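You operate a simulated robot arm through the tools that you are given. There is no shell and no other tool.

The job below is to be done with a simulated robot arm. You get a single attempt, and the scene is never put back.

JOB
Fill the bath to the green mark and start its pump.
Fine: bath drain valve shut and both lid levers over the lid before the pump starts.

The check looks at the end state, three seconds after you hand in, the way a careful person would. Anything else that was tipped, shoved, dropped, spilled or broken makes it a failure. A push-on lid holds only when it is set on centred and level and pressed home; a screw cap is set on level and turned clockwise until tight.

ROBOT AND FRAMES
A 6-joint arm with a three-finger gripper, fixed in place. Base frame: the origin is on the floor under the middle of its stand, x ahead of it, y to its left, z up; the work surface is at about z = 800. Lengths are in mm, angles in rad, forces in N, time in s.
It reaches about 1213 mm from its shoulder. Its first joint turns from -2.897 to 2.897 rad. Payload 4.89 kg.
The TCP is the grasp point between the finger pads, 30 mm short of the fingertips. In the tool frame z runs along the fingers and y along their closing line. The gripper opens to 164 mm; its body begins 125 mm behind the TCP.
Orientation is that of the tool frame in the base frame, as a unit quaternion [x, y, z, w]. With the fingers straight down and closing along the base's y, the tool's x points along the base's -x, its y along +y and its z along -z.

CONTROLS
- The arm moves only by the tool jog_arm. Its argument "deltas" is a list of rows, each an object of numbers (a shift or turn left out is 0, a gripper value left out holds the last): "x", "y", "z": the shift along the tool's x, y, z in units of 400 mm (1.0 is 400 mm); "rx", "ry", "rz": the turn, a rotation vector about the tool's x, y, z in units of 120 degrees (1.0 is 120 degrees); "hand": the opening in per cent of the stroke, from 0 (shut) to 100 (fully open). In form: [{"x": .., "y": .., "z": .., "rx": .., "ry": .., "rz": .., "hand": ..}, ...]. A call has 1 to 20 rows; each row is the pose to reach, as a shift and turn from the pose commanded when the call began, along the tool's axes at that moment. A call with a number of a shift or a turn outside -1 to 1 is refused whole. Rows are played at 5 a second. More than 50 mm and 0.15 rad between two rows, or a gripper value outside its range, and nothing of the call is played. A pose out of reach is approached as far as the arm can. The call stops where the force on the tool passes 90 N (or 10 N more than at its start, if that is more) or the arm is blocked; 0.2 s more then pass. Each finger travels about 108 mm/s and halts on what it meets, pressing with about 40 N; the grip force reading is that of the motor and also rises with nothing between the fingers. The clock runs only during rows and for 0.2 s after the last one: add rows that repeat a pose to give the fingers time. It gives the time, the measured TCP pose, the force on the tool (base axes), the opening and the grip force at its end, in the units of the frame above (readings bear some noise), with the torque about the TCP (base axes, N m) and any sound that the robot's microphone picked up.
- Cameras (640 x 400 px; columns grow to the right, rows downward): "scene" is fixed at [401.6, 501.2, 1419.4]; the picture's right is [-0.96, -0.29, 0.00], its down [-0.11, 0.37, -0.92] and it looks along [0.27, -0.88, -0.38] (base axes); focal length 338 px, centre (320, 200). "wrist" rides on the gripper at [76, -2, -152] in the tool frame; the picture's right is [0.02, 1.00, 0.00], its down [-0.88, 0.02, -0.47] and it looks along [-0.47, 0.01, 0.88] (tool axes); focal length 247 px, centre (320, 200).
- snapshot(camera): a new picture of that camera. No time passes.
- lift_body(by): moves the trunk up (or, below 0, down) by that many mm; the arm rides with it, the base frame stays. It gives what a move gives, with no picture.
- pixel_to_xyz(camera, pixels): for up to 12 pixels [column, row] of the newest picture of that camera ("zoom" is the newest enlarged one), the place [x, y, z] in the base frame of the surface seen there, good to about 3 mm. No time passes.
- inspect(camera, box): a new picture of the part [left, top, right, bottom] of that camera's present view, enlarged. No time passes.
- job_done(): hands the job in; it is judged then, once.

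Open the gripper and draw the arm clear of the work before you hand the job in, unless the task says otherwise.

The tools are called after ">>>" as a command line: name --argument value ..., lists and objects as JSON in quotes. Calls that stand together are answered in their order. jog_arm: Moves the arm, as the interface text tells. Its arguments: {"type":"object","properties":{"deltas":{"type":"array","items":{"type":"object","properties":{"x":{"type":"number"},"y":{"type":"number"},"z":{"type":"number"},"rx":{"type":"number"},"ry":{"type":"number"},"rz":{"type":"number"},"hand":{"type":"number"}}}}},"required":["deltas"]} The other tools are called the same way: lift_body (by) moves the trunk up or down; snapshot (camera) takes a picture; pixel_to_xyz (camera, pixels) gives the place of the surface under pixels of a picture; inspect (camera, box) takes an enlarged picture of a part of a camera's view; job_done () hands the job in.

At the start:

```text
time_s: 0.0
ee_pos: [303.2, -420.7, 1330.9]
tcp_rot: [0.0, 1.0, 0.0, -0.001]
ft_force: [0.1, 0.1, -0.7]
ft_torque: [0.02, -0.02, -0.02]
gripper_width: 164.2
gripper_force: 0.1
trunk travel left (down, up): [-325.0, 65.0]
```

scene: 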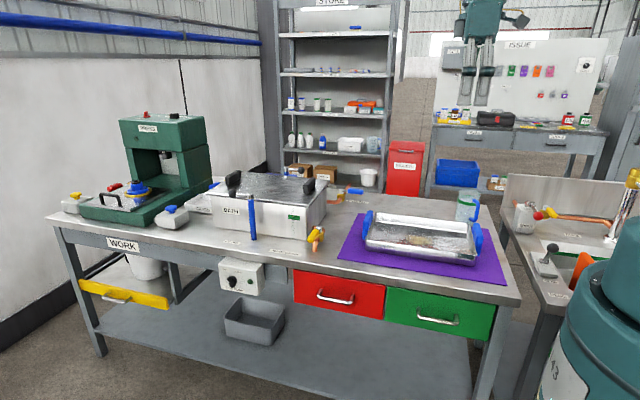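
wrist: 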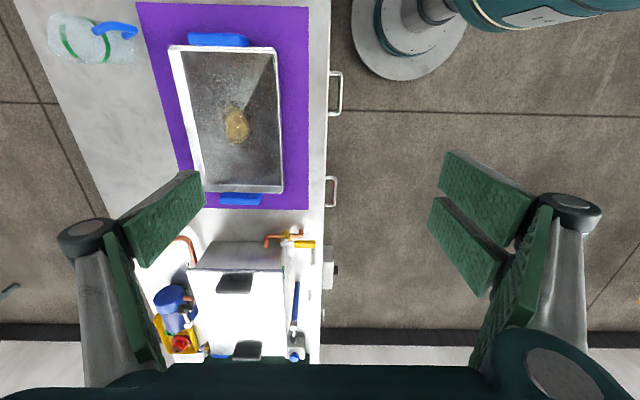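

I start by looking closer at the bath, its levers, valve and pump controls in the scene view.

>>> inspect --camera "scene" --box '[180, 160, 360, 300]'

>>> inspect --camera "scene" --box '[330, 170, 530, 300]'

>>> inspect --camera "scene" --box '[480, 150, 640, 300]'

>>> inspect --camera "wrist" --box '[130, 220, 350, 370]'

>>> inspect --camera "scene" --box '[50, 100, 230, 250]'

```text
2.86 times, centred on (270, 230) of scene
```

zoom: 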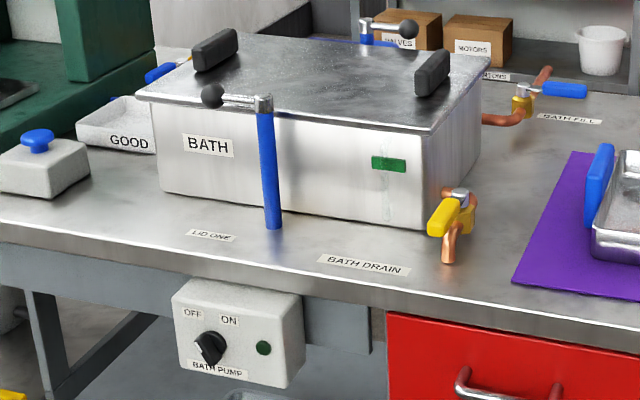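

```text
3.08 times, centred on (430, 235) of scene
```

zoom: 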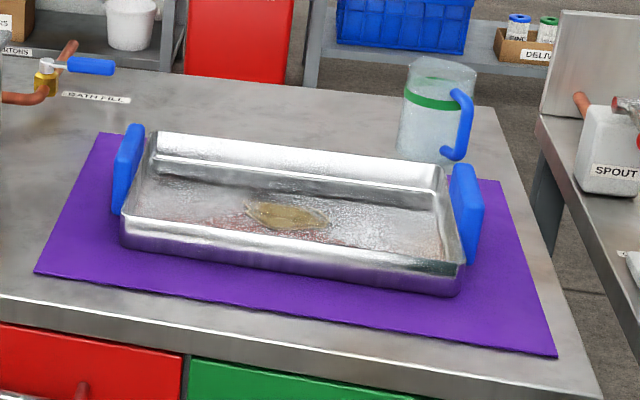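

```text
2.67 times, centred on (560, 225) of scene
```

zoom: 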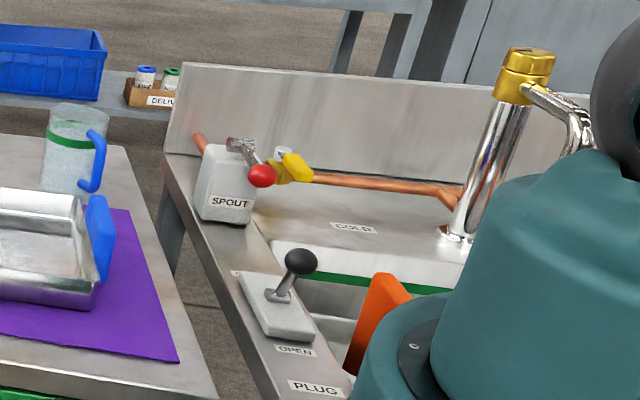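

```text
2.67 times, centred on (240, 295) of wrist
```

zoom: 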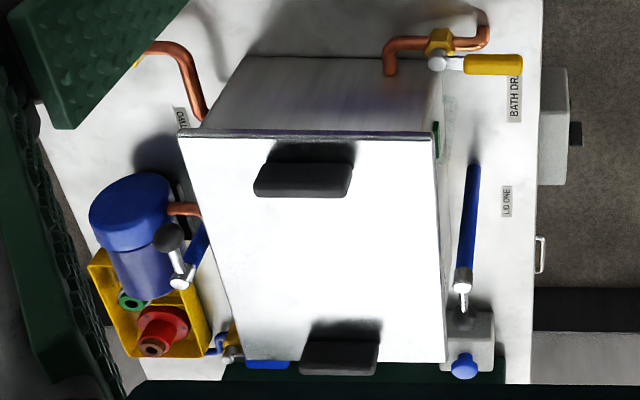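

```text
2.67 times, centred on (140, 175) of scene
```

zoom: 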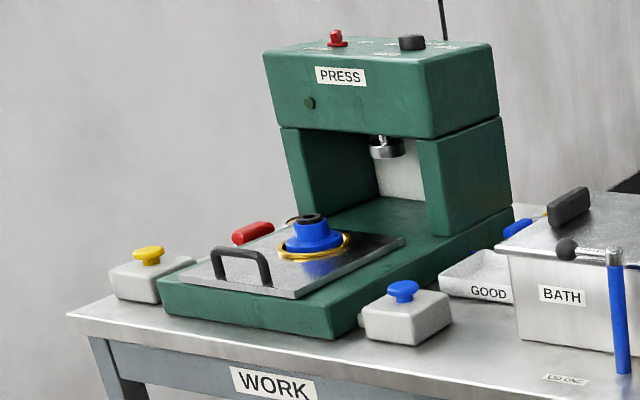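

The bath has a lid, two lever posts, a yellow drain handle, a blue fill handle and a pump box on the bench edge. I read out positions of these from the zoom.

>>> inspect --camera "scene" --box '[180, 160, 380, 300]'

```text
2.86 times, centred on (280, 230) of scene
```

zoom: 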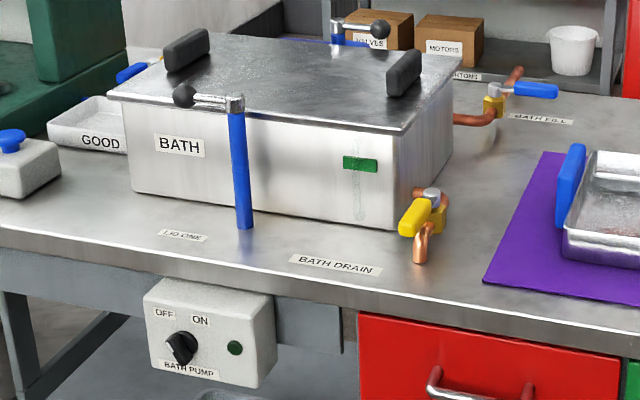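

A faint sight strip runs under the green mark around (360,190) in the zoom. I read positions off this zoom.

>>> pixel_to_xyz --camera "zoom" --pixels '[[184, 95], [236, 102], [243, 220], [360, 163], [359, 215], [418, 216], [431, 195], [420, 255], [380, 28], [535, 90], [496, 92], [180, 346]]'

>>> pixel_to_xyz --camera "zoom" --pixels '[[336, 25], [338, 42], [110, 95], [405, 132], [458, 55], [205, 32], [187, 50], [404, 75], [234, 348], [128, 73], [400, 225], [450, 150]]'

```text
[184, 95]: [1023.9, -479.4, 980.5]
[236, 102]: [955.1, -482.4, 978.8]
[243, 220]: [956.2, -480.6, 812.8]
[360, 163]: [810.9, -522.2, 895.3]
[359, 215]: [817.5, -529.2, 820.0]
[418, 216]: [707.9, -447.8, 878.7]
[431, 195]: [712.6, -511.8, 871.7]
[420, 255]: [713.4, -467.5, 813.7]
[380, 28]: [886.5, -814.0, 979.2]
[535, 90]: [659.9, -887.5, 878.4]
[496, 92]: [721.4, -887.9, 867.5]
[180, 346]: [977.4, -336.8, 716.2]
```

```text
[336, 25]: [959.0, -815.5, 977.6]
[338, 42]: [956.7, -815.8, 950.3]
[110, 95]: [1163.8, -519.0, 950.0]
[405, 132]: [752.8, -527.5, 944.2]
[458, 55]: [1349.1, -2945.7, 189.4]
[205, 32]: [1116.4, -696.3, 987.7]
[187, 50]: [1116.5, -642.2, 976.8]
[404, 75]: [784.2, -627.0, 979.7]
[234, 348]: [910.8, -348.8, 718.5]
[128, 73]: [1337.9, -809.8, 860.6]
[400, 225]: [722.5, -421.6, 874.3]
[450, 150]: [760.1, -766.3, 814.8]
```

Now I check geometry: the robot's own shoulder, the fill valve, the valve behind the bath and the pump knob.

>>> inspect --camera "scene" --box '[210, 255, 280, 300]'

>>> inspect --camera "scene" --box '[320, 180, 380, 215]'

>>> inspect --camera "scene" --box '[285, 195, 345, 255]'

>>> inspect --camera "scene" --box '[190, 160, 260, 210]'

>>> pixel_to_xyz --camera "scene" --pixels '[[600, 290], [625, 235], [600, 350], [490, 20], [485, 80], [580, 370]]'

```text
8.89 times, centred on (245, 278) of scene
```

zoom: 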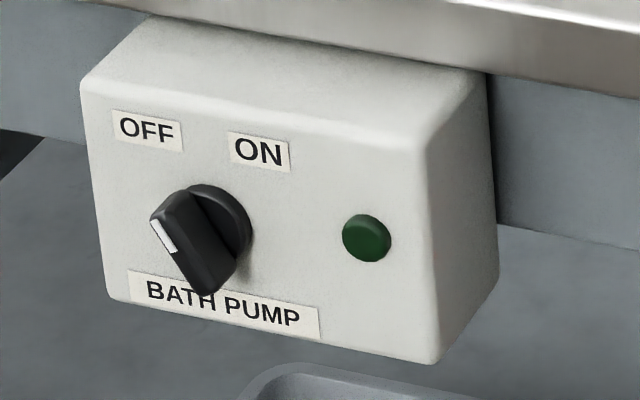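

```text
10.67 times, centred on (350, 198) of scene
```

zoom: 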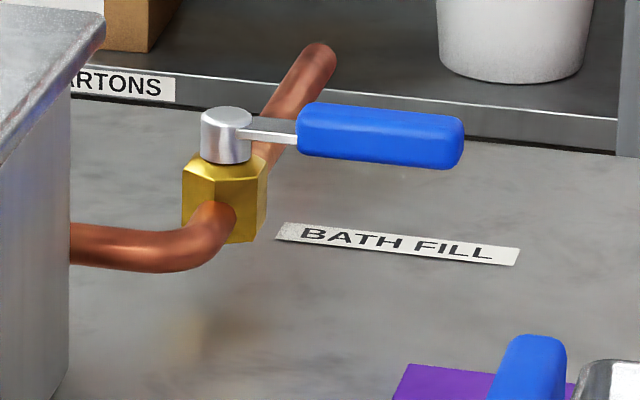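

```text
6.67 times, centred on (315, 225) of scene
```

zoom: 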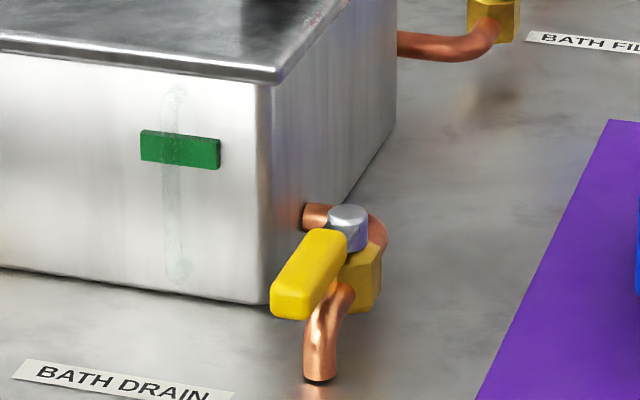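

```text
8.00 times, centred on (225, 185) of scene
```

zoom: 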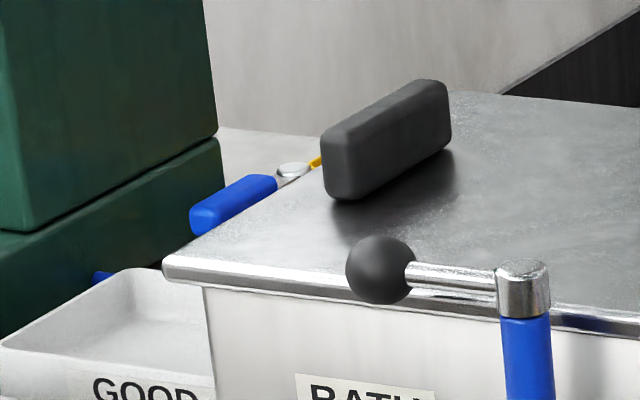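

```text
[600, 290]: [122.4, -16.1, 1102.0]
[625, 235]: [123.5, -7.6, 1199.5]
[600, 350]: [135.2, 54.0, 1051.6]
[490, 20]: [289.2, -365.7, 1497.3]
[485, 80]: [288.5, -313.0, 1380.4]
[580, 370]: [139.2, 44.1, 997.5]
```

The fill handle lies across its pipe (shut) and the yellow drain handle lies along its pipe (open). I raise the view over the bath by moving the hand 340 mm ahead and 180 mm right at constant height.

>>> jog_arm --deltas '[{"x": -0.1, "y": -0.05}, {"x": -0.2, "y": -0.1}, {"x": -0.3, "y": -0.15}, {"x": -0.4, "y": -0.2}, {"x": -0.5, "y": -0.25}, {"x": -0.6, "y": -0.3}, {"x": -0.7, "y": -0.35}, {"x": -0.8, "y": -0.4}, {"x": -0.85, "y": -0.45}]'

>>> snapshot --camera "wrist"

>>> snapshot --camera "scene"

```text
time_s: 2.0
ee_pos: [641.9, -599.6, 1328.9]
tcp_rot: [0.0, 1.0, 0.0, 0.0]
ft_force: [0.4, 0.1, -0.8]
ft_torque: [0.0, 0.07, 0.0]
gripper_width: 164.0
gripper_force: 0.0
trunk travel left (down, up): [-325.0, 65.0]
```

```text
taken
```

wrist: 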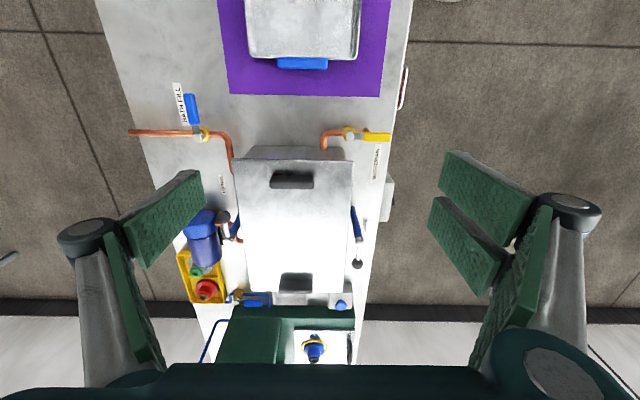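

```text
taken
```

scene: 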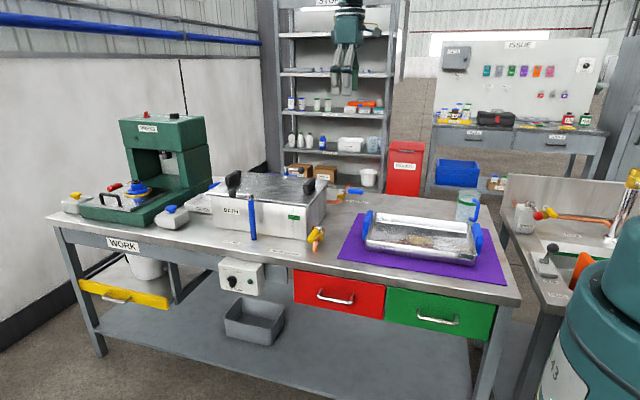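

The wrist view shows the fill pipe at (130–230,135), the pump unit at (205,250) and another blue handled valve at (250,298). I zoom in on those.

>>> inspect --camera "wrist" --box '[170, 180, 270, 320]'

>>> inspect --camera "wrist" --box '[120, 70, 240, 180]'

>>> inspect --camera "wrist" --box '[300, 110, 420, 280]'

```text
2.86 times, centred on (220, 250) of wrist
```

zoom: 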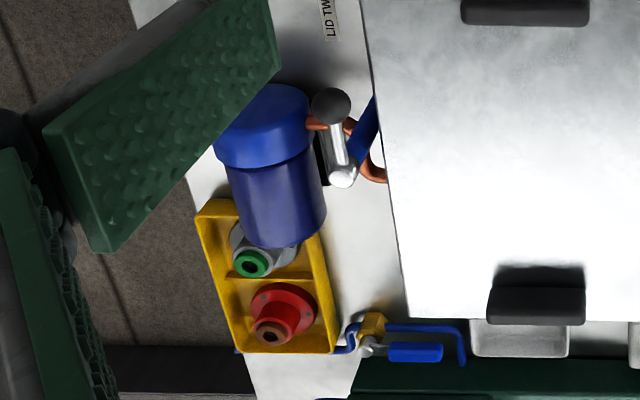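

```text
3.64 times, centred on (180, 125) of wrist
```

zoom: 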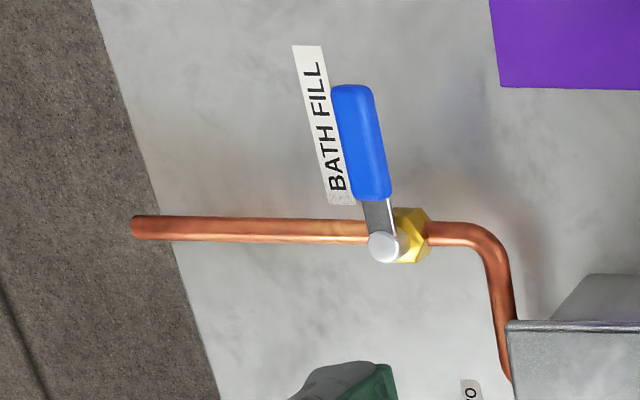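

```text
2.35 times, centred on (360, 195) of wrist
```

zoom: 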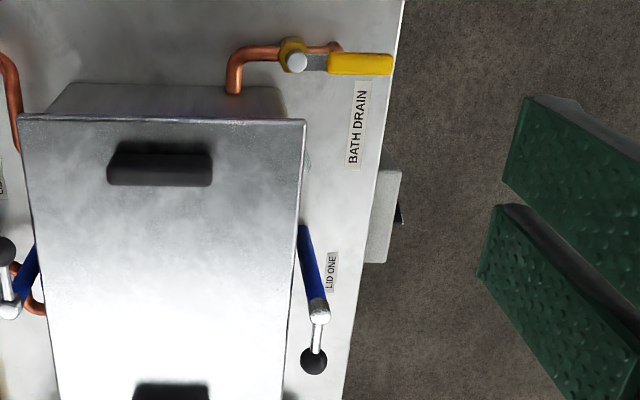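

I read off positions for hubs, handles and knobs in the wrist picture.

>>> pixel_to_xyz --camera "wrist" --pixels '[[224, 217], [228, 242], [197.5, 137.5], [191.5, 108.5], [189, 95], [350, 136], [377, 137], [389, 137], [359.6, 242.5], [357.4, 263], [292, 177], [296, 280]]'

>>> pixel_to_xyz --camera "wrist" --pixels '[[205, 222], [208, 255], [235, 162], [350, 163], [354, 288], [250, 291], [165, 132], [388, 200], [393, 205], [226, 230], [205, 290], [313, 345]]'

```text
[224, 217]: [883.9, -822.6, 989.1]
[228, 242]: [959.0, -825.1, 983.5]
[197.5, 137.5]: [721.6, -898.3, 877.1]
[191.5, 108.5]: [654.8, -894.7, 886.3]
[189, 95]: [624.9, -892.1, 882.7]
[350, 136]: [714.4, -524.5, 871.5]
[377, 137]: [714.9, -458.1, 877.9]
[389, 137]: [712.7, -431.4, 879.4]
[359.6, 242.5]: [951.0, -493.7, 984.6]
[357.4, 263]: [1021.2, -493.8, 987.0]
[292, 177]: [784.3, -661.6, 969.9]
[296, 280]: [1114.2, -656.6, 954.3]
```

```text
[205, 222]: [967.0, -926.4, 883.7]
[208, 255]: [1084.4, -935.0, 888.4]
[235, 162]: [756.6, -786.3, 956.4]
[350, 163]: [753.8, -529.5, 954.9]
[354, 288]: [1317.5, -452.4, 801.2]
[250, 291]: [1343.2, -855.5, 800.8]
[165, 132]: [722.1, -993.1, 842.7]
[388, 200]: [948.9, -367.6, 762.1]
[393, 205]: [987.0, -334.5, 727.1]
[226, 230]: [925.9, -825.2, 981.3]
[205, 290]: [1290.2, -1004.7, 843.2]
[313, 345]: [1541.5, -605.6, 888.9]
```

I partly close the fingers here in free air to learn their shape before going near the drain handle.

>>> jog_arm --deltas '[{"hand": 30}, {"hand": 30}, {"hand": 30}, {"hand": 30}]'

>>> snapshot --camera "wrist"

>>> inspect --camera "scene" --box '[310, 0, 410, 110]'

```text
time_s: 3.0
ee_pos: [641.4, -601.5, 1328.5]
tcp_rot: [-0.001, 1.0, 0.0, 0.0]
ft_force: [-0.4, 0.3, -0.2]
ft_torque: [0.02, -0.02, 0.0]
gripper_width: 49.1
gripper_force: 0.0
trunk travel left (down, up): [-325.0, 65.0]
```

```text
taken
```

wrist: 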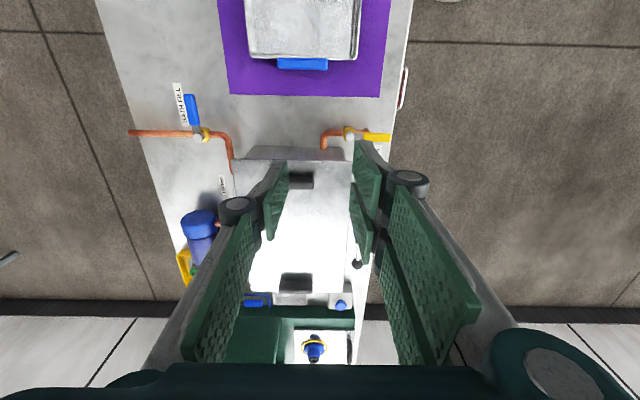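

```text
3.64 times, centred on (360, 55) of scene
```

zoom: 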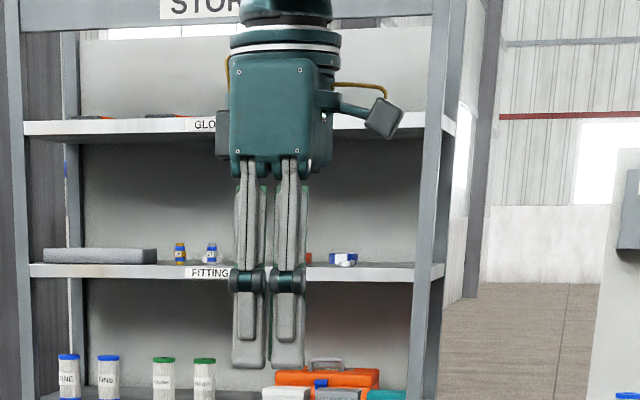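

The fingers are about 60 mm wide across as a pair with pads ~28 mm each. I go over the drain handle at (714,-455), turning the tool a quarter so it closes along base x and the camera faces the bath.

>>> jog_arm --deltas '[{"x": -0.0152, "y": 0.0304, "z": 0.0475, "rz": 0.0625, "hand": 40}, {"x": -0.0304, "y": 0.0608, "z": 0.095, "rz": 0.125, "hand": 40}, {"x": -0.0456, "y": 0.0912, "z": 0.1425, "rz": 0.1875, "hand": 40}, {"x": -0.0608, "y": 0.1217, "z": 0.19, "rz": 0.25, "hand": 40}, {"x": -0.076, "y": 0.1521, "z": 0.2375, "rz": 0.3125, "hand": 40}, {"x": -0.0912, "y": 0.1825, "z": 0.285, "rz": 0.375, "hand": 40}, {"x": -0.1065, "y": 0.2129, "z": 0.3325, "rz": 0.4375, "hand": 40}, {"x": -0.1217, "y": 0.2433, "z": 0.38, "rz": 0.5, "hand": 40}, {"x": -0.1369, "y": 0.2737, "z": 0.4275, "rz": 0.5625, "hand": 40}, {"x": -0.1521, "y": 0.3042, "z": 0.475, "rz": 0.625, "hand": 40}, {"x": -0.1673, "y": 0.3346, "z": 0.5225, "rz": 0.6875, "hand": 40}, {"x": -0.1825, "y": 0.365, "z": 0.57, "rz": 0.75, "hand": 40}, {"x": -0.1825, "y": 0.365, "z": 0.57, "rz": 0.75, "hand": 40}]'

>>> snapshot --camera "wrist"

>>> snapshot --camera "scene"

```text
time_s: 5.8
ee_pos: [717.5, -452.8, 1103.3]
tcp_rot: [0.708, 0.707, 0.0, -0.001]
ft_force: [0.8, -0.3, 0.0]
ft_torque: [-0.03, 0.05, 0.0]
gripper_width: 65.5
gripper_force: 0.1
trunk travel left (down, up): [-325.0, 65.0]
```

```text
taken
```

wrist: 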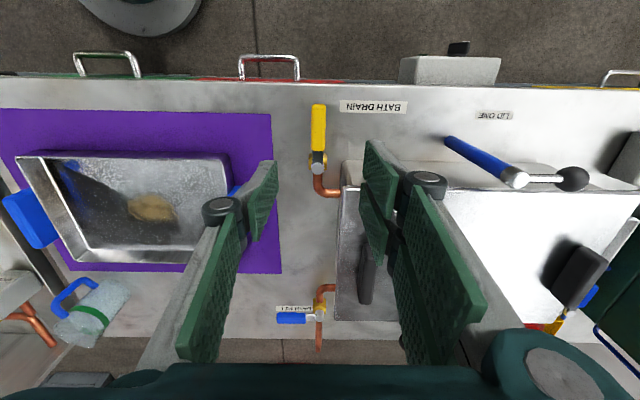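

```text
taken
```

scene: 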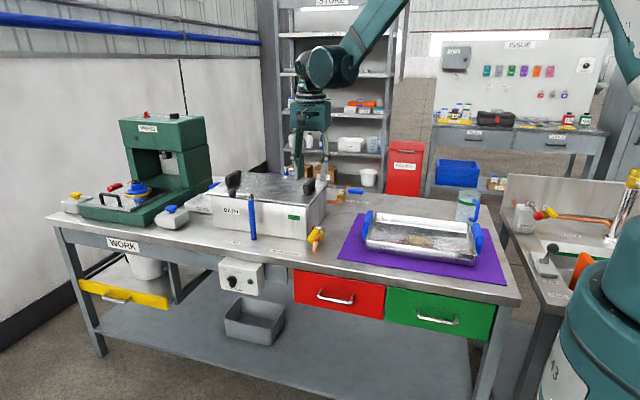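

The drain handle shows at (318,105–150), hub (318,162). I measure it from this closer view.

>>> inspect --camera "wrist" --box '[280, 80, 380, 220]'

>>> pixel_to_xyz --camera "wrist" --pixels '[[318, 108], [318, 128], [318, 148], [311, 128], [325, 128], [318, 160], [325, 190], [512, 180], [572, 178], [320, 317], [292, 319], [345, 190]]'

```text
2.86 times, centred on (330, 150) of wrist
```

zoom: 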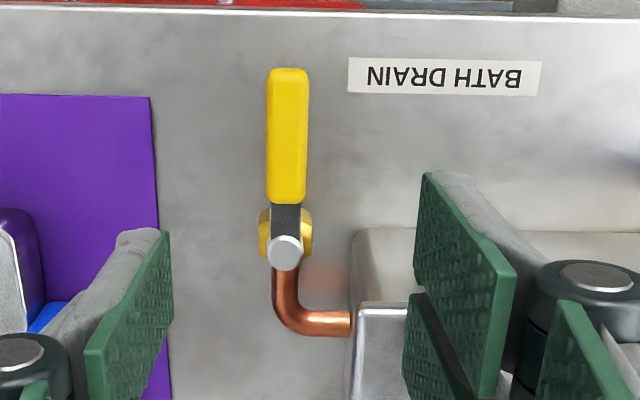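

```text
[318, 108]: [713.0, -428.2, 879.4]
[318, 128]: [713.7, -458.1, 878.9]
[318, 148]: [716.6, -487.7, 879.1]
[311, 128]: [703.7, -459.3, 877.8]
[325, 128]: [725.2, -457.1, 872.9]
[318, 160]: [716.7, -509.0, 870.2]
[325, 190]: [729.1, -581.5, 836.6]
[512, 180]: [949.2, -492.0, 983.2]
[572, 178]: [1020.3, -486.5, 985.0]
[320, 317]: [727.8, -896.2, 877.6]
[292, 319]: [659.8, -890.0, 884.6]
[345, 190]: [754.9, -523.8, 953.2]
```

The handle spans x 703–725, y −420…−492, top z 879. I descend straight around it, fingertips to about z 854.

>>> jog_arm --deltas '[{"x": 0.0075, "y": -0.005, "z": 0.11}, {"x": 0.0075, "y": -0.005, "z": 0.22}, {"x": 0.0075, "y": -0.005, "z": 0.33}, {"x": 0.0075, "y": -0.005, "z": 0.42}, {"x": 0.0075, "y": -0.005, "z": 0.49}, {"x": 0.0075, "y": -0.005, "z": 0.545}, {"x": 0.0075, "y": -0.005, "z": 0.545}]'

>>> snapshot --camera "wrist"

>>> inspect --camera "scene" --box '[260, 150, 400, 270]'

```text
time_s: 7.4
ee_pos: [717.1, -452.4, 882.7]
tcp_rot: [0.707, 0.707, 0.0, 0.0]
ft_force: [0.6, -0.5, 0.4]
ft_torque: [0.01, 0.06, 0.02]
gripper_width: 65.8
gripper_force: 0.0
trunk travel left (down, up): [-325.0, 65.0]
```

```text
taken
```

wrist: 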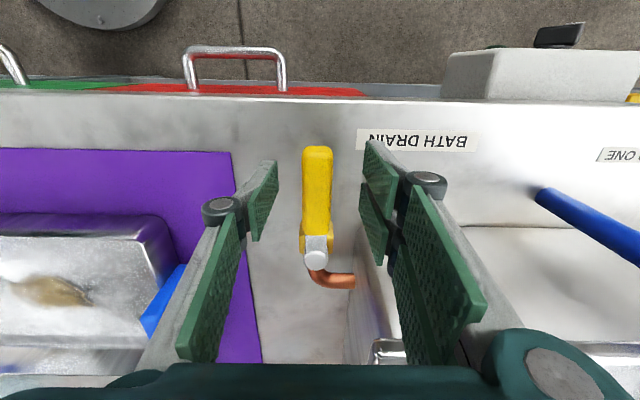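

```text
3.33 times, centred on (330, 210) of scene
```

zoom: 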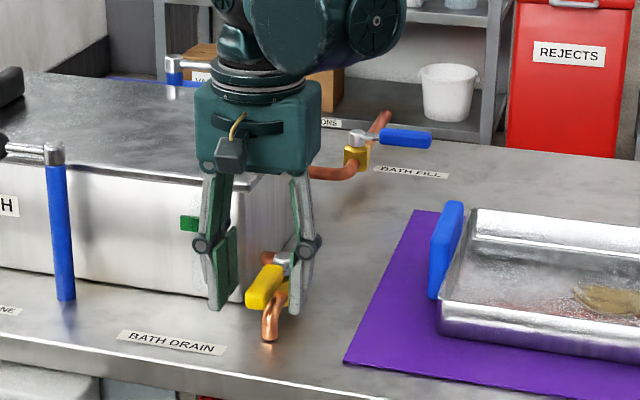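

The handle sits between the fingers. I close on it.

>>> jog_arm --deltas '[{"hand": 25}, {"hand": 15}, {"hand": 10}, {"hand": 8}, {"hand": 8}]'

>>> snapshot --camera "wrist"

```text
time_s: 8.6
ee_pos: [715.9, -452.7, 883.9]
tcp_rot: [0.708, 0.706, -0.001, 0.0]
ft_force: [-32.5, 5.2, -14.9]
ft_torque: [0.07, 0.82, -1.32]
gripper_width: 21.2
gripper_force: 45.4
trunk travel left (down, up): [-325.0, 65.0]
```

```text
taken
```

wrist: 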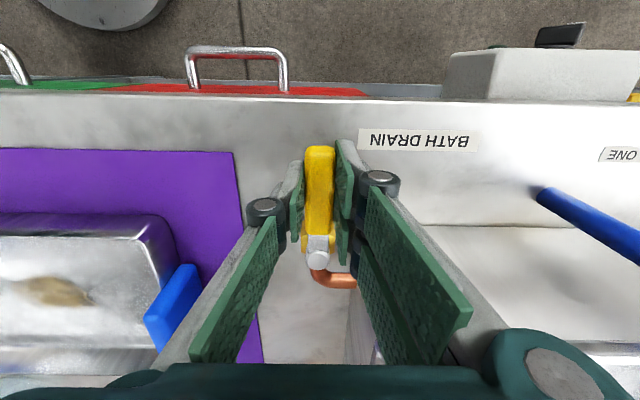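

Gripped at 21 mm width. I locate the hub cap at (317,258) precisely for the swing centre.

>>> pixel_to_xyz --camera "wrist" --pixels '[[317, 256], [317, 262], [310, 259], [325, 259], [318, 240], [319, 200]]'

```text
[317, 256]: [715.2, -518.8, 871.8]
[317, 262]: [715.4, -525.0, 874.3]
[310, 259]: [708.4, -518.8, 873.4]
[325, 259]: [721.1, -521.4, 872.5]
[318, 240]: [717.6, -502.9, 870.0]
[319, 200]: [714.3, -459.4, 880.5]
```

Hub centre is about (715,−519), radius 67 mm to the grip. I swing the handle counter-clockwise (tip toward −x) by 0.39 rad first and check the force.

>>> jog_arm --deltas '[{"x": -0.0004, "y": -0.0109, "rz": -0.031}, {"x": -0.0014, "y": -0.0217, "rz": -0.0621}, {"x": -0.0056, "y": -0.0431, "rz": -0.1241}, {"x": -0.0126, "y": -0.0637, "rz": -0.1862}]'

>>> snapshot --camera "wrist"

```text
time_s: 9.6
ee_pos: [687.5, -456.6, 884.5]
tcp_rot: [0.557, 0.83, 0.0, 0.0]
ft_force: [-22.3, -2.6, -36.7]
ft_torque: [-0.07, 0.47, -1.6]
gripper_width: 22.1
gripper_force: 44.9
trunk travel left (down, up): [-325.0, 65.0]
```

```text
taken
```

wrist: 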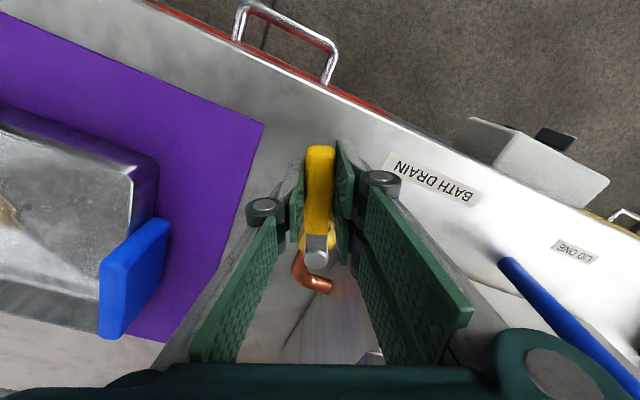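

The handle is following the hand. I continue the swing another 1.15 rad about the same hub.

>>> jog_arm --deltas '[{"x": -0.0014, "y": -0.0219, "rz": -0.0625}, {"x": -0.0057, "y": -0.0434, "rz": -0.1251}, {"x": -0.0128, "y": -0.0642, "rz": -0.1876}, {"x": -0.0225, "y": -0.0838, "rz": -0.2502}, {"x": -0.0347, "y": -0.102, "rz": -0.3127}, {"x": -0.0491, "y": -0.1185, "rz": -0.3753}, {"x": -0.0656, "y": -0.1329, "rz": -0.4378}, {"x": -0.0838, "y": -0.1451, "rz": -0.5004}, {"x": -0.0991, "y": -0.1529, "rz": -0.5491}, {"x": -0.0991, "y": -0.1529, "rz": -0.5491}]'

>>> snapshot --camera "wrist"

>>> inspect --camera "scene" --box '[260, 150, 400, 270]'

```text
time_s: 11.8
ee_pos: [647.2, -518.1, 885.3]
tcp_rot: [0.017, 1.0, 0.0, 0.001]
ft_force: [-34.3, -27.0, 9.4]
ft_torque: [-0.59, 0.95, -1.99]
gripper_width: 23.4
gripper_force: 44.6
trunk travel left (down, up): [-325.0, 65.0]
```

```text
taken
```

wrist: 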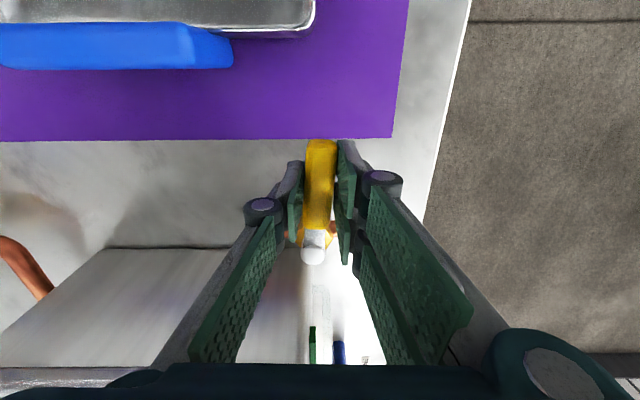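

```text
3.33 times, centred on (330, 210) of scene
```

zoom: 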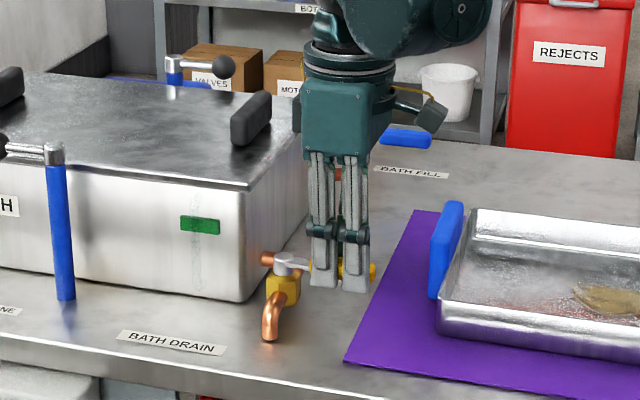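

The handle is within 2° of fully crosswise. I push the last few hundredths of a radian toward its stop and watch the force.

>>> jog_arm --deltas '[{"x": -0.0001, "y": -0.0067, "rz": -0.019}, {"x": -0.0003, "y": -0.0117, "rz": -0.0334}, {"x": -0.0003, "y": -0.0117, "rz": -0.0334}]'

>>> snapshot --camera "wrist"

```text
time_s: 12.6
ee_pos: [645.6, -523.2, 884.5]
tcp_rot: [-0.019, 1.0, 0.0, 0.0]
ft_force: [-31.8, -26.6, 6.6]
ft_torque: [-0.61, 0.95, -1.9]
gripper_width: 23.9
gripper_force: 45.3
trunk travel left (down, up): [-325.0, 65.0]
```

```text
taken
```

wrist: 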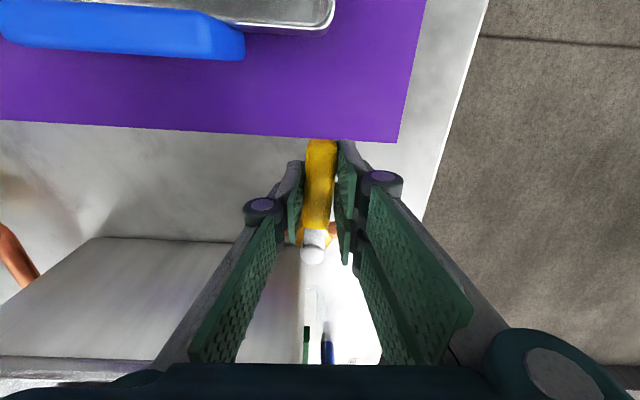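

Force did not climb. I open the fingers and look at the handle's resting angle.

>>> jog_arm --deltas '[{"hand": 25}, {"hand": 40}, {"hand": 40}, {"z": -0.1, "hand": 40}, {"z": -0.2, "hand": 40}, {"z": -0.3, "hand": 40}, {"z": -0.4, "hand": 40}]'

>>> snapshot --camera "wrist"

>>> inspect --camera "scene" --box '[260, 170, 360, 260]'

```text
time_s: 14.2
ee_pos: [647.5, -522.0, 1044.5]
tcp_rot: [-0.019, 1.0, 0.0, 0.0]
ft_force: [0.8, -0.5, -0.3]
ft_torque: [0.07, 0.07, -0.01]
gripper_width: 65.8
gripper_force: 0.1
trunk travel left (down, up): [-325.0, 65.0]
```

```text
taken
```

wrist: 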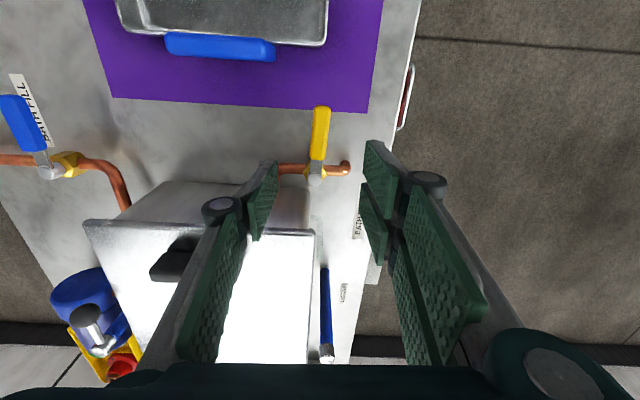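

```text
4.44 times, centred on (310, 215) of scene
```

zoom: 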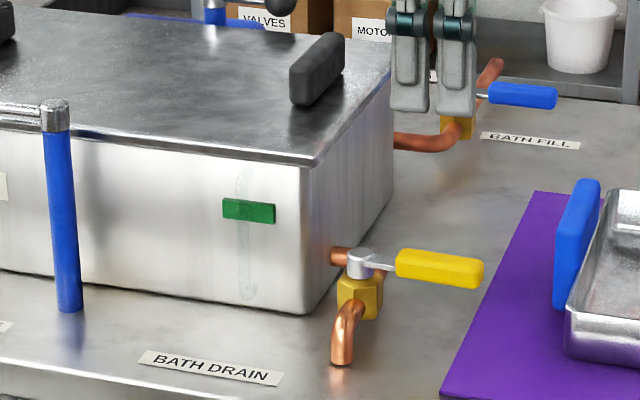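

>>> pixel_to_xyz --camera "wrist" --pixels '[[321, 110], [320, 125], [318, 145], [318, 155], [315, 178], [314, 182], [310, 178], [319, 178], [329, 125], [312, 125]]'

```text
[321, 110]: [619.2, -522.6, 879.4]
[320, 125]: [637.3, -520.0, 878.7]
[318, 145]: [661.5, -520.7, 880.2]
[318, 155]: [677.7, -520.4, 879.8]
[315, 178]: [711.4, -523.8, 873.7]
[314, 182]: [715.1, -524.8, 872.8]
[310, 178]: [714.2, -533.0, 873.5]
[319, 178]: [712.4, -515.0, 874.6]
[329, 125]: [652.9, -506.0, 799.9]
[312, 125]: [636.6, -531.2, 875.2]
```

The drain handle now lies along −x (y ≈ −521 along its length, hub at (713,−524)), square across its pipe: shut. Next I move over the fill handle near (655,−893).

>>> jog_arm --deltas '[{"x": 0.0005, "y": -0.116, "z": -0.0125, "rz": 0.006}, {"x": 0.001, "y": -0.232, "z": -0.025, "rz": 0.012}, {"x": 0.0015, "y": -0.348, "z": -0.0375, "rz": 0.0187}, {"x": 0.002, "y": -0.464, "z": -0.0375, "rz": 0.0187}, {"x": 0.0025, "y": -0.58, "z": -0.0375, "rz": 0.0187}, {"x": 0.003, "y": -0.696, "z": -0.0375, "rz": 0.0187}, {"x": 0.0035, "y": -0.812, "z": -0.0375, "rz": 0.0187}, {"x": 0.004, "y": -0.925, "z": -0.0375, "rz": 0.0187}, {"x": 0.004, "y": -0.925, "z": -0.0375, "rz": 0.0187}]'

>>> snapshot --camera "wrist"

>>> snapshot --camera "scene"

```text
time_s: 16.2
ee_pos: [661.7, -893.7, 1063.2]
tcp_rot: [0.001, 1.0, 0.0, 0.0]
ft_force: [-1.3, -0.3, -0.5]
ft_torque: [0.17, -0.03, 0.01]
gripper_width: 65.6
gripper_force: 0.1
trunk travel left (down, up): [-325.0, 65.0]
```

```text
taken
```

wrist: 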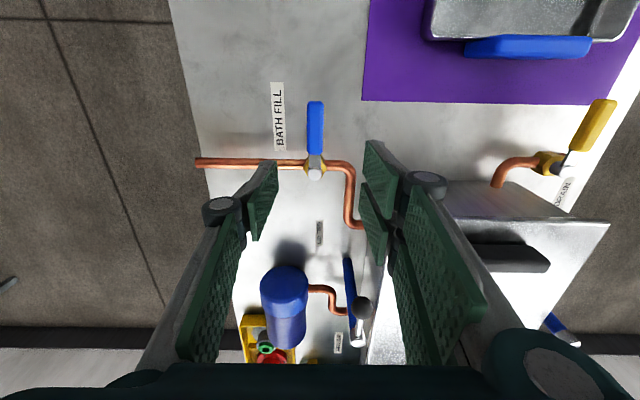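

```text
taken
```

scene: 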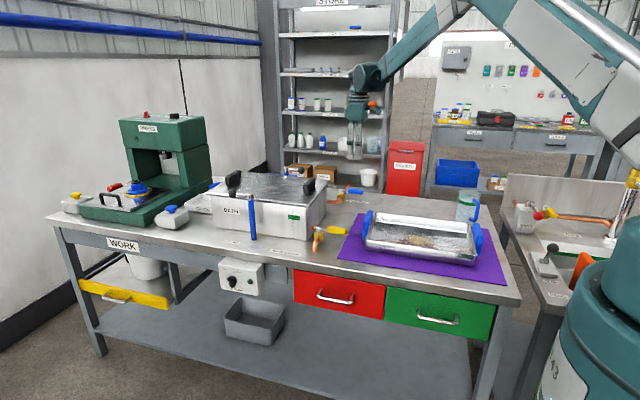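

I can reach here with the hand straight down. I measure the fill handle: body around (315,105–150), hub (315,168).

>>> pixel_to_xyz --camera "wrist" --pixels '[[315, 106], [315, 125], [315, 145], [315, 166], [315, 172], [308, 125], [323, 125], [362, 306], [357, 336], [333, 245], [390, 250], [329, 290]]'

>>> inspect --camera "wrist" --box '[250, 80, 400, 240]'

```text
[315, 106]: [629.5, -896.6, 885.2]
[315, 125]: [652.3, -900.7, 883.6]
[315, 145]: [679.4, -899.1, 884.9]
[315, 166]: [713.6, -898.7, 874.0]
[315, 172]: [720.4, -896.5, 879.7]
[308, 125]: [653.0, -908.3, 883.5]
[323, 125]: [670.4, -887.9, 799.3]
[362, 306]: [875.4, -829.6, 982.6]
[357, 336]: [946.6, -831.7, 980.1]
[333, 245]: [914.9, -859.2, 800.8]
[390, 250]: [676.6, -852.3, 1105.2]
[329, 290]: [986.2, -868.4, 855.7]
```

```text
2.50 times, centred on (325, 160) of wrist
```

zoom: 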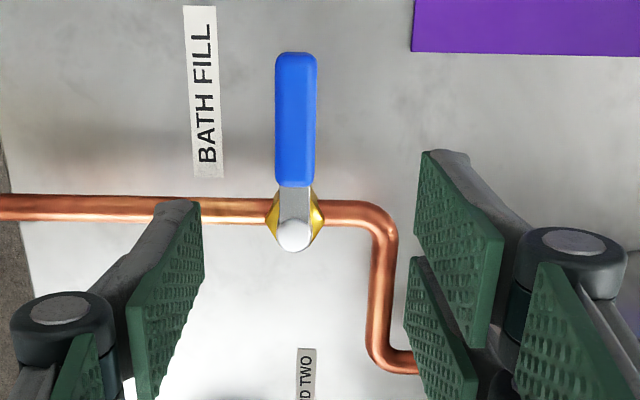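

Handle centreline is y ≈ −898, hub ≈ (721,−897), top z ≈ 884. I descend around the handle, fingertips to about z 859.

>>> jog_arm --deltas '[{"x": 0.004, "y": -0.0125, "z": 0.1}, {"x": 0.004, "y": -0.0125, "z": 0.2}, {"x": 0.004, "y": -0.0125, "z": 0.3}, {"x": 0.004, "y": -0.0125, "z": 0.37}, {"x": 0.004, "y": -0.0125, "z": 0.435}, {"x": 0.004, "y": -0.0125, "z": 0.435}]'

>>> snapshot --camera "wrist"

>>> inspect --camera "scene" --box '[270, 130, 410, 250]'

```text
time_s: 17.6
ee_pos: [656.7, -896.6, 886.0]
tcp_rot: [0.0, 1.0, 0.0, -0.001]
ft_force: [0.6, 0.1, -1.1]
ft_torque: [0.05, 0.05, -0.01]
gripper_width: 65.5
gripper_force: 0.1
trunk travel left (down, up): [-325.0, 65.0]
```

```text
taken
```

wrist: 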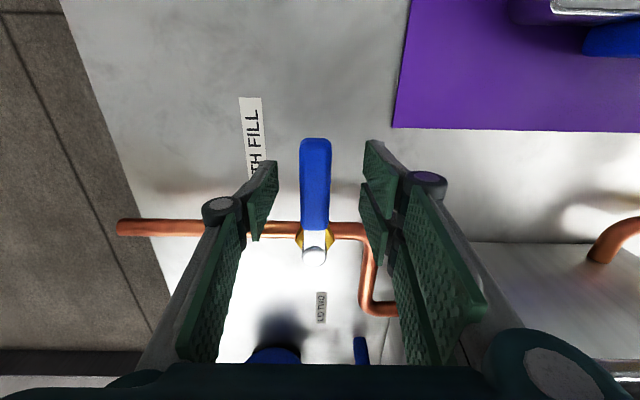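

```text
3.33 times, centred on (340, 190) of scene
```

zoom: 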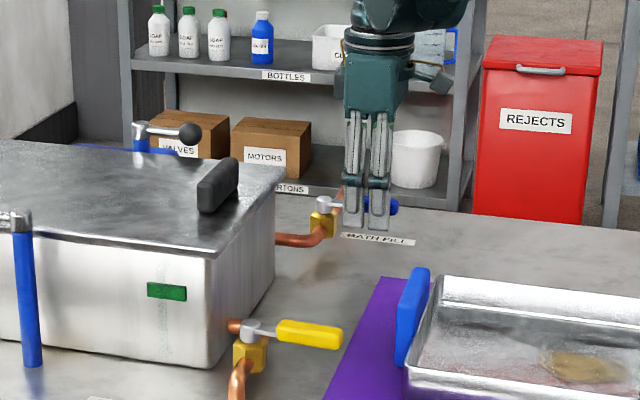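

The handle is ~4 mm to the −y side of the finger centre, so I shift that much and close on it.

>>> jog_arm --deltas '[{"y": -0.0095, "hand": 40}, {"y": -0.0095, "hand": 25}, {"y": -0.0095, "hand": 15}, {"y": -0.0095, "hand": 8}, {"y": -0.0095, "hand": 8}, {"y": -0.0095, "hand": 8}]'

>>> snapshot --camera "wrist"

```text
time_s: 19.0
ee_pos: [659.0, -899.8, 886.1]
tcp_rot: [0.0, 1.0, 0.0, 0.001]
ft_force: [-7.3, 18.4, -7.4]
ft_torque: [0.4, 0.2, 1.22]
gripper_width: 20.7
gripper_force: 45.4
trunk travel left (down, up): [-325.0, 65.0]
```

```text
taken
```

wrist: 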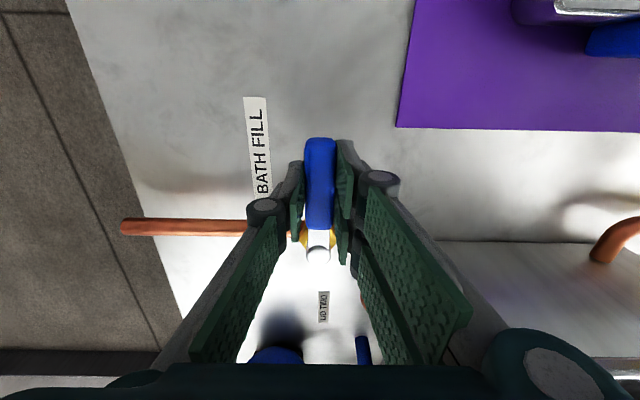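

Gripped at 20.7 mm. I try a small 0.1 rad swing toward +y and see whether the valve yields or resists.

>>> jog_arm --deltas '[{"x": -0.0002, "y": 0.0077, "rz": 0.0239}, {"x": -0.0008, "y": 0.0155, "rz": 0.0477}]'

>>> inspect --camera "wrist" --box '[220, 90, 420, 290]'

>>> inspect --camera "scene" --box '[270, 190, 330, 240]'

```text
time_s: 19.6
ee_pos: [658.4, -899.0, 887.1]
tcp_rot: [0.052, 0.999, -0.002, 0.0]
ft_force: [18.9, -55.4, 19.8]
ft_torque: [-1.43, -0.43, 1.68]
gripper_width: 24.4
gripper_force: 45.4
trunk travel left (down, up): [-325.0, 65.0]
```

```text
2.00 times, centred on (320, 190) of wrist
```

zoom: 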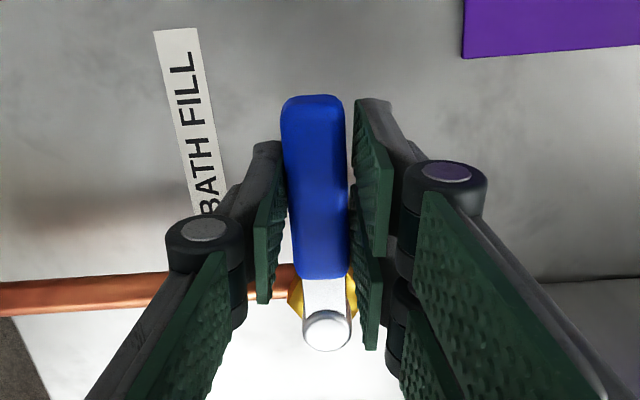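

```text
8.00 times, centred on (300, 215) of scene
```

zoom: 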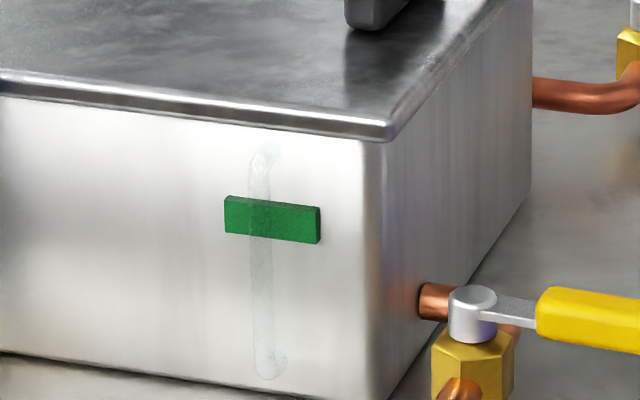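

It resists (−55 N, handle unmoved), so it opens the other way. I come back to neutral and swing 0.2 rad toward −y instead.

>>> jog_arm --deltas '[{"x": -0.0008, "y": -0.0155, "rz": -0.0477}, {"x": -0.0031, "y": -0.0308, "rz": -0.0955}, {"x": -0.0069, "y": -0.0458, "rz": -0.1432}]'

>>> inspect --camera "wrist" --box '[220, 90, 420, 290]'

>>> inspect --camera "scene" --box '[270, 190, 330, 240]'

```text
time_s: 20.4
ee_pos: [656.7, -912.8, 885.6]
tcp_rot: [-0.099, 0.995, 0.0, 0.0]
ft_force: [-12.6, -15.7, 8.3]
ft_torque: [-0.33, 0.74, -0.65]
gripper_width: 20.6
gripper_force: 44.9
trunk travel left (down, up): [-325.0, 65.0]
```

```text
2.00 times, centred on (320, 190) of wrist
```

zoom: 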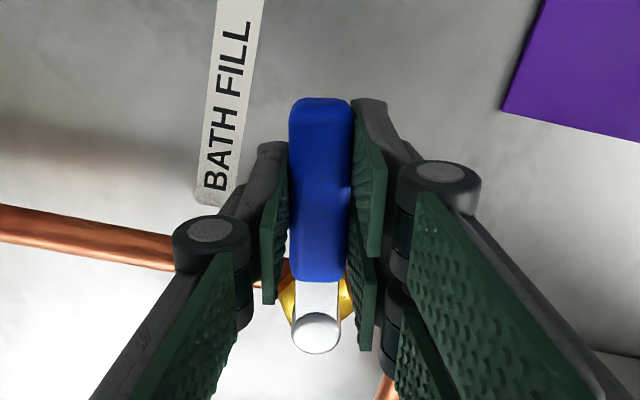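

```text
8.00 times, centred on (300, 215) of scene
```

zoom: 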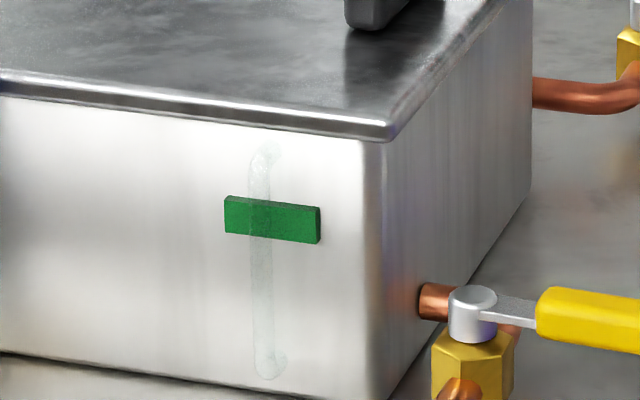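

The handle yields this way. I continue another 0.39 rad and listen for water, watching the sight glass.

>>> jog_arm --deltas '[{"x": -0.0013, "y": -0.0201, "rz": -0.0621}, {"x": -0.0052, "y": -0.0398, "rz": -0.1241}, {"x": -0.0116, "y": -0.0589, "rz": -0.1862}]'

>>> inspect --camera "wrist" --box '[220, 90, 420, 290]'

>>> inspect --camera "scene" --box '[270, 190, 330, 240]'

```text
time_s: 21.2
ee_pos: [667.9, -936.3, 885.9]
tcp_rot: [-0.289, 0.957, 0.0, 0.0]
ft_force: [-7.5, -40.7, 8.4]
ft_torque: [-0.92, 0.11, -1.94]
gripper_width: 21.7
gripper_force: 45.1
trunk travel left (down, up): [-325.0, 65.0]
```

```text
2.00 times, centred on (320, 190) of wrist
```

zoom: 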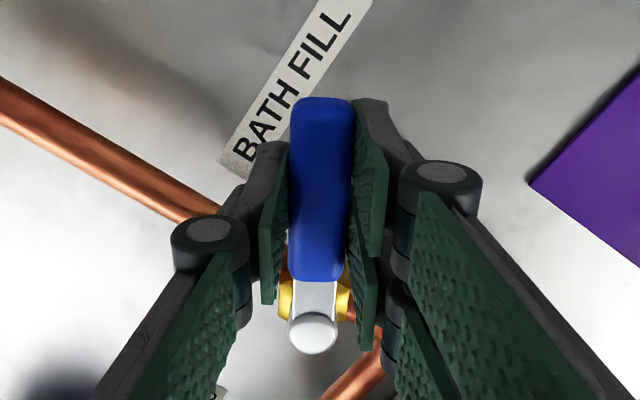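

```text
8.00 times, centred on (300, 215) of scene
```

zoom: 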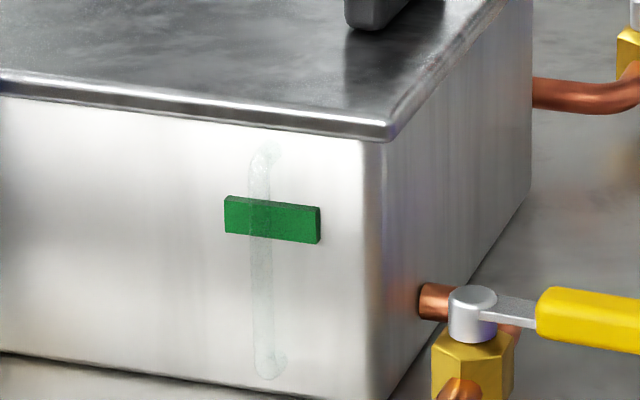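

About 35° open with no sound or level yet. I open a further 0.26 rad and dwell a moment.

>>> jog_arm --deltas '[{"x": -0.0013, "y": -0.0201, "rz": -0.0621}, {"x": -0.0052, "y": -0.0398, "rz": -0.1241}, {"x": -0.0052, "y": -0.0398, "rz": -0.1241}, {"x": -0.0052, "y": -0.0398, "rz": -0.1241}]'

>>> inspect --camera "wrist" --box '[220, 90, 420, 290]'

>>> inspect --camera "scene" --box '[270, 190, 330, 240]'

```text
time_s: 22.2
ee_pos: [680.2, -947.2, 885.2]
tcp_rot: [-0.413, 0.911, -0.001, 0.0]
ft_force: [-0.2, -44.1, 5.6]
ft_torque: [-1.07, 0.07, -1.9]
gripper_width: 22.2
gripper_force: 45.5
trunk travel left (down, up): [-325.0, 65.0]
```

```text
2.00 times, centred on (320, 190) of wrist
```

zoom: 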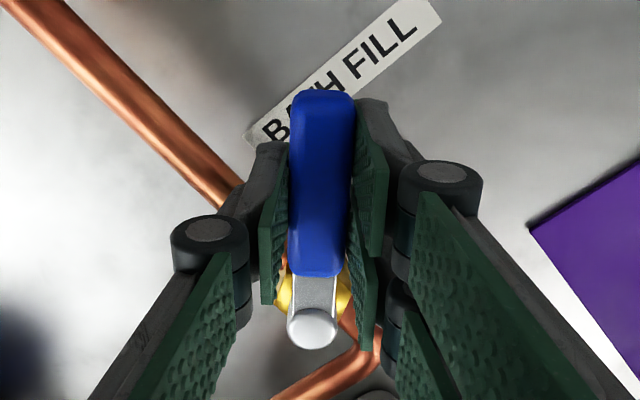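

```text
8.00 times, centred on (300, 215) of scene
```

zoom: 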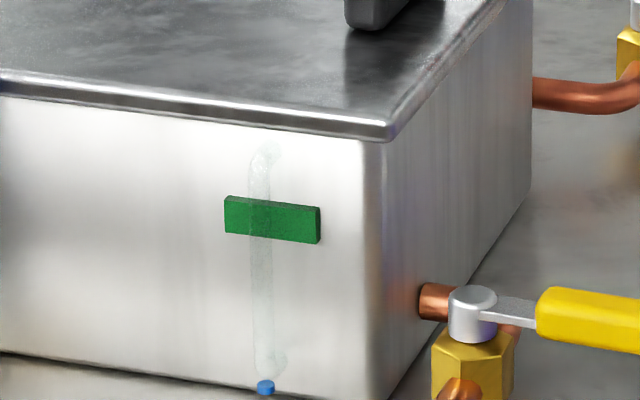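

A blue column has appeared at the bottom of the sight tube (265,387), so the bath is filling. I dwell 1 s and check the rate.

>>> jog_arm --deltas '[{"z": 0}, {"z": 0}, {"z": 0}, {"z": 0}]'

>>> inspect --camera "scene" --box '[270, 190, 330, 240]'

```text
time_s: 23.2
ee_pos: [680.4, -948.4, 886.3]
tcp_rot: [-0.412, 0.911, -0.001, 0.001]
ft_force: [2.5, -37.9, 2.7]
ft_torque: [-0.82, -0.12, -1.79]
gripper_width: 22.0
gripper_force: 44.8
trunk travel left (down, up): [-325.0, 65.0]
```

```text
8.00 times, centred on (300, 215) of scene
```

zoom: 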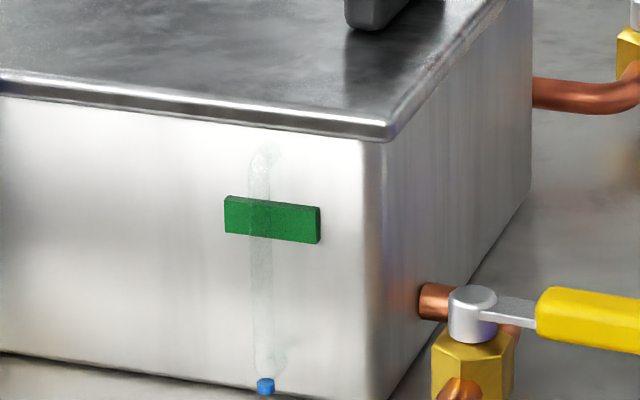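

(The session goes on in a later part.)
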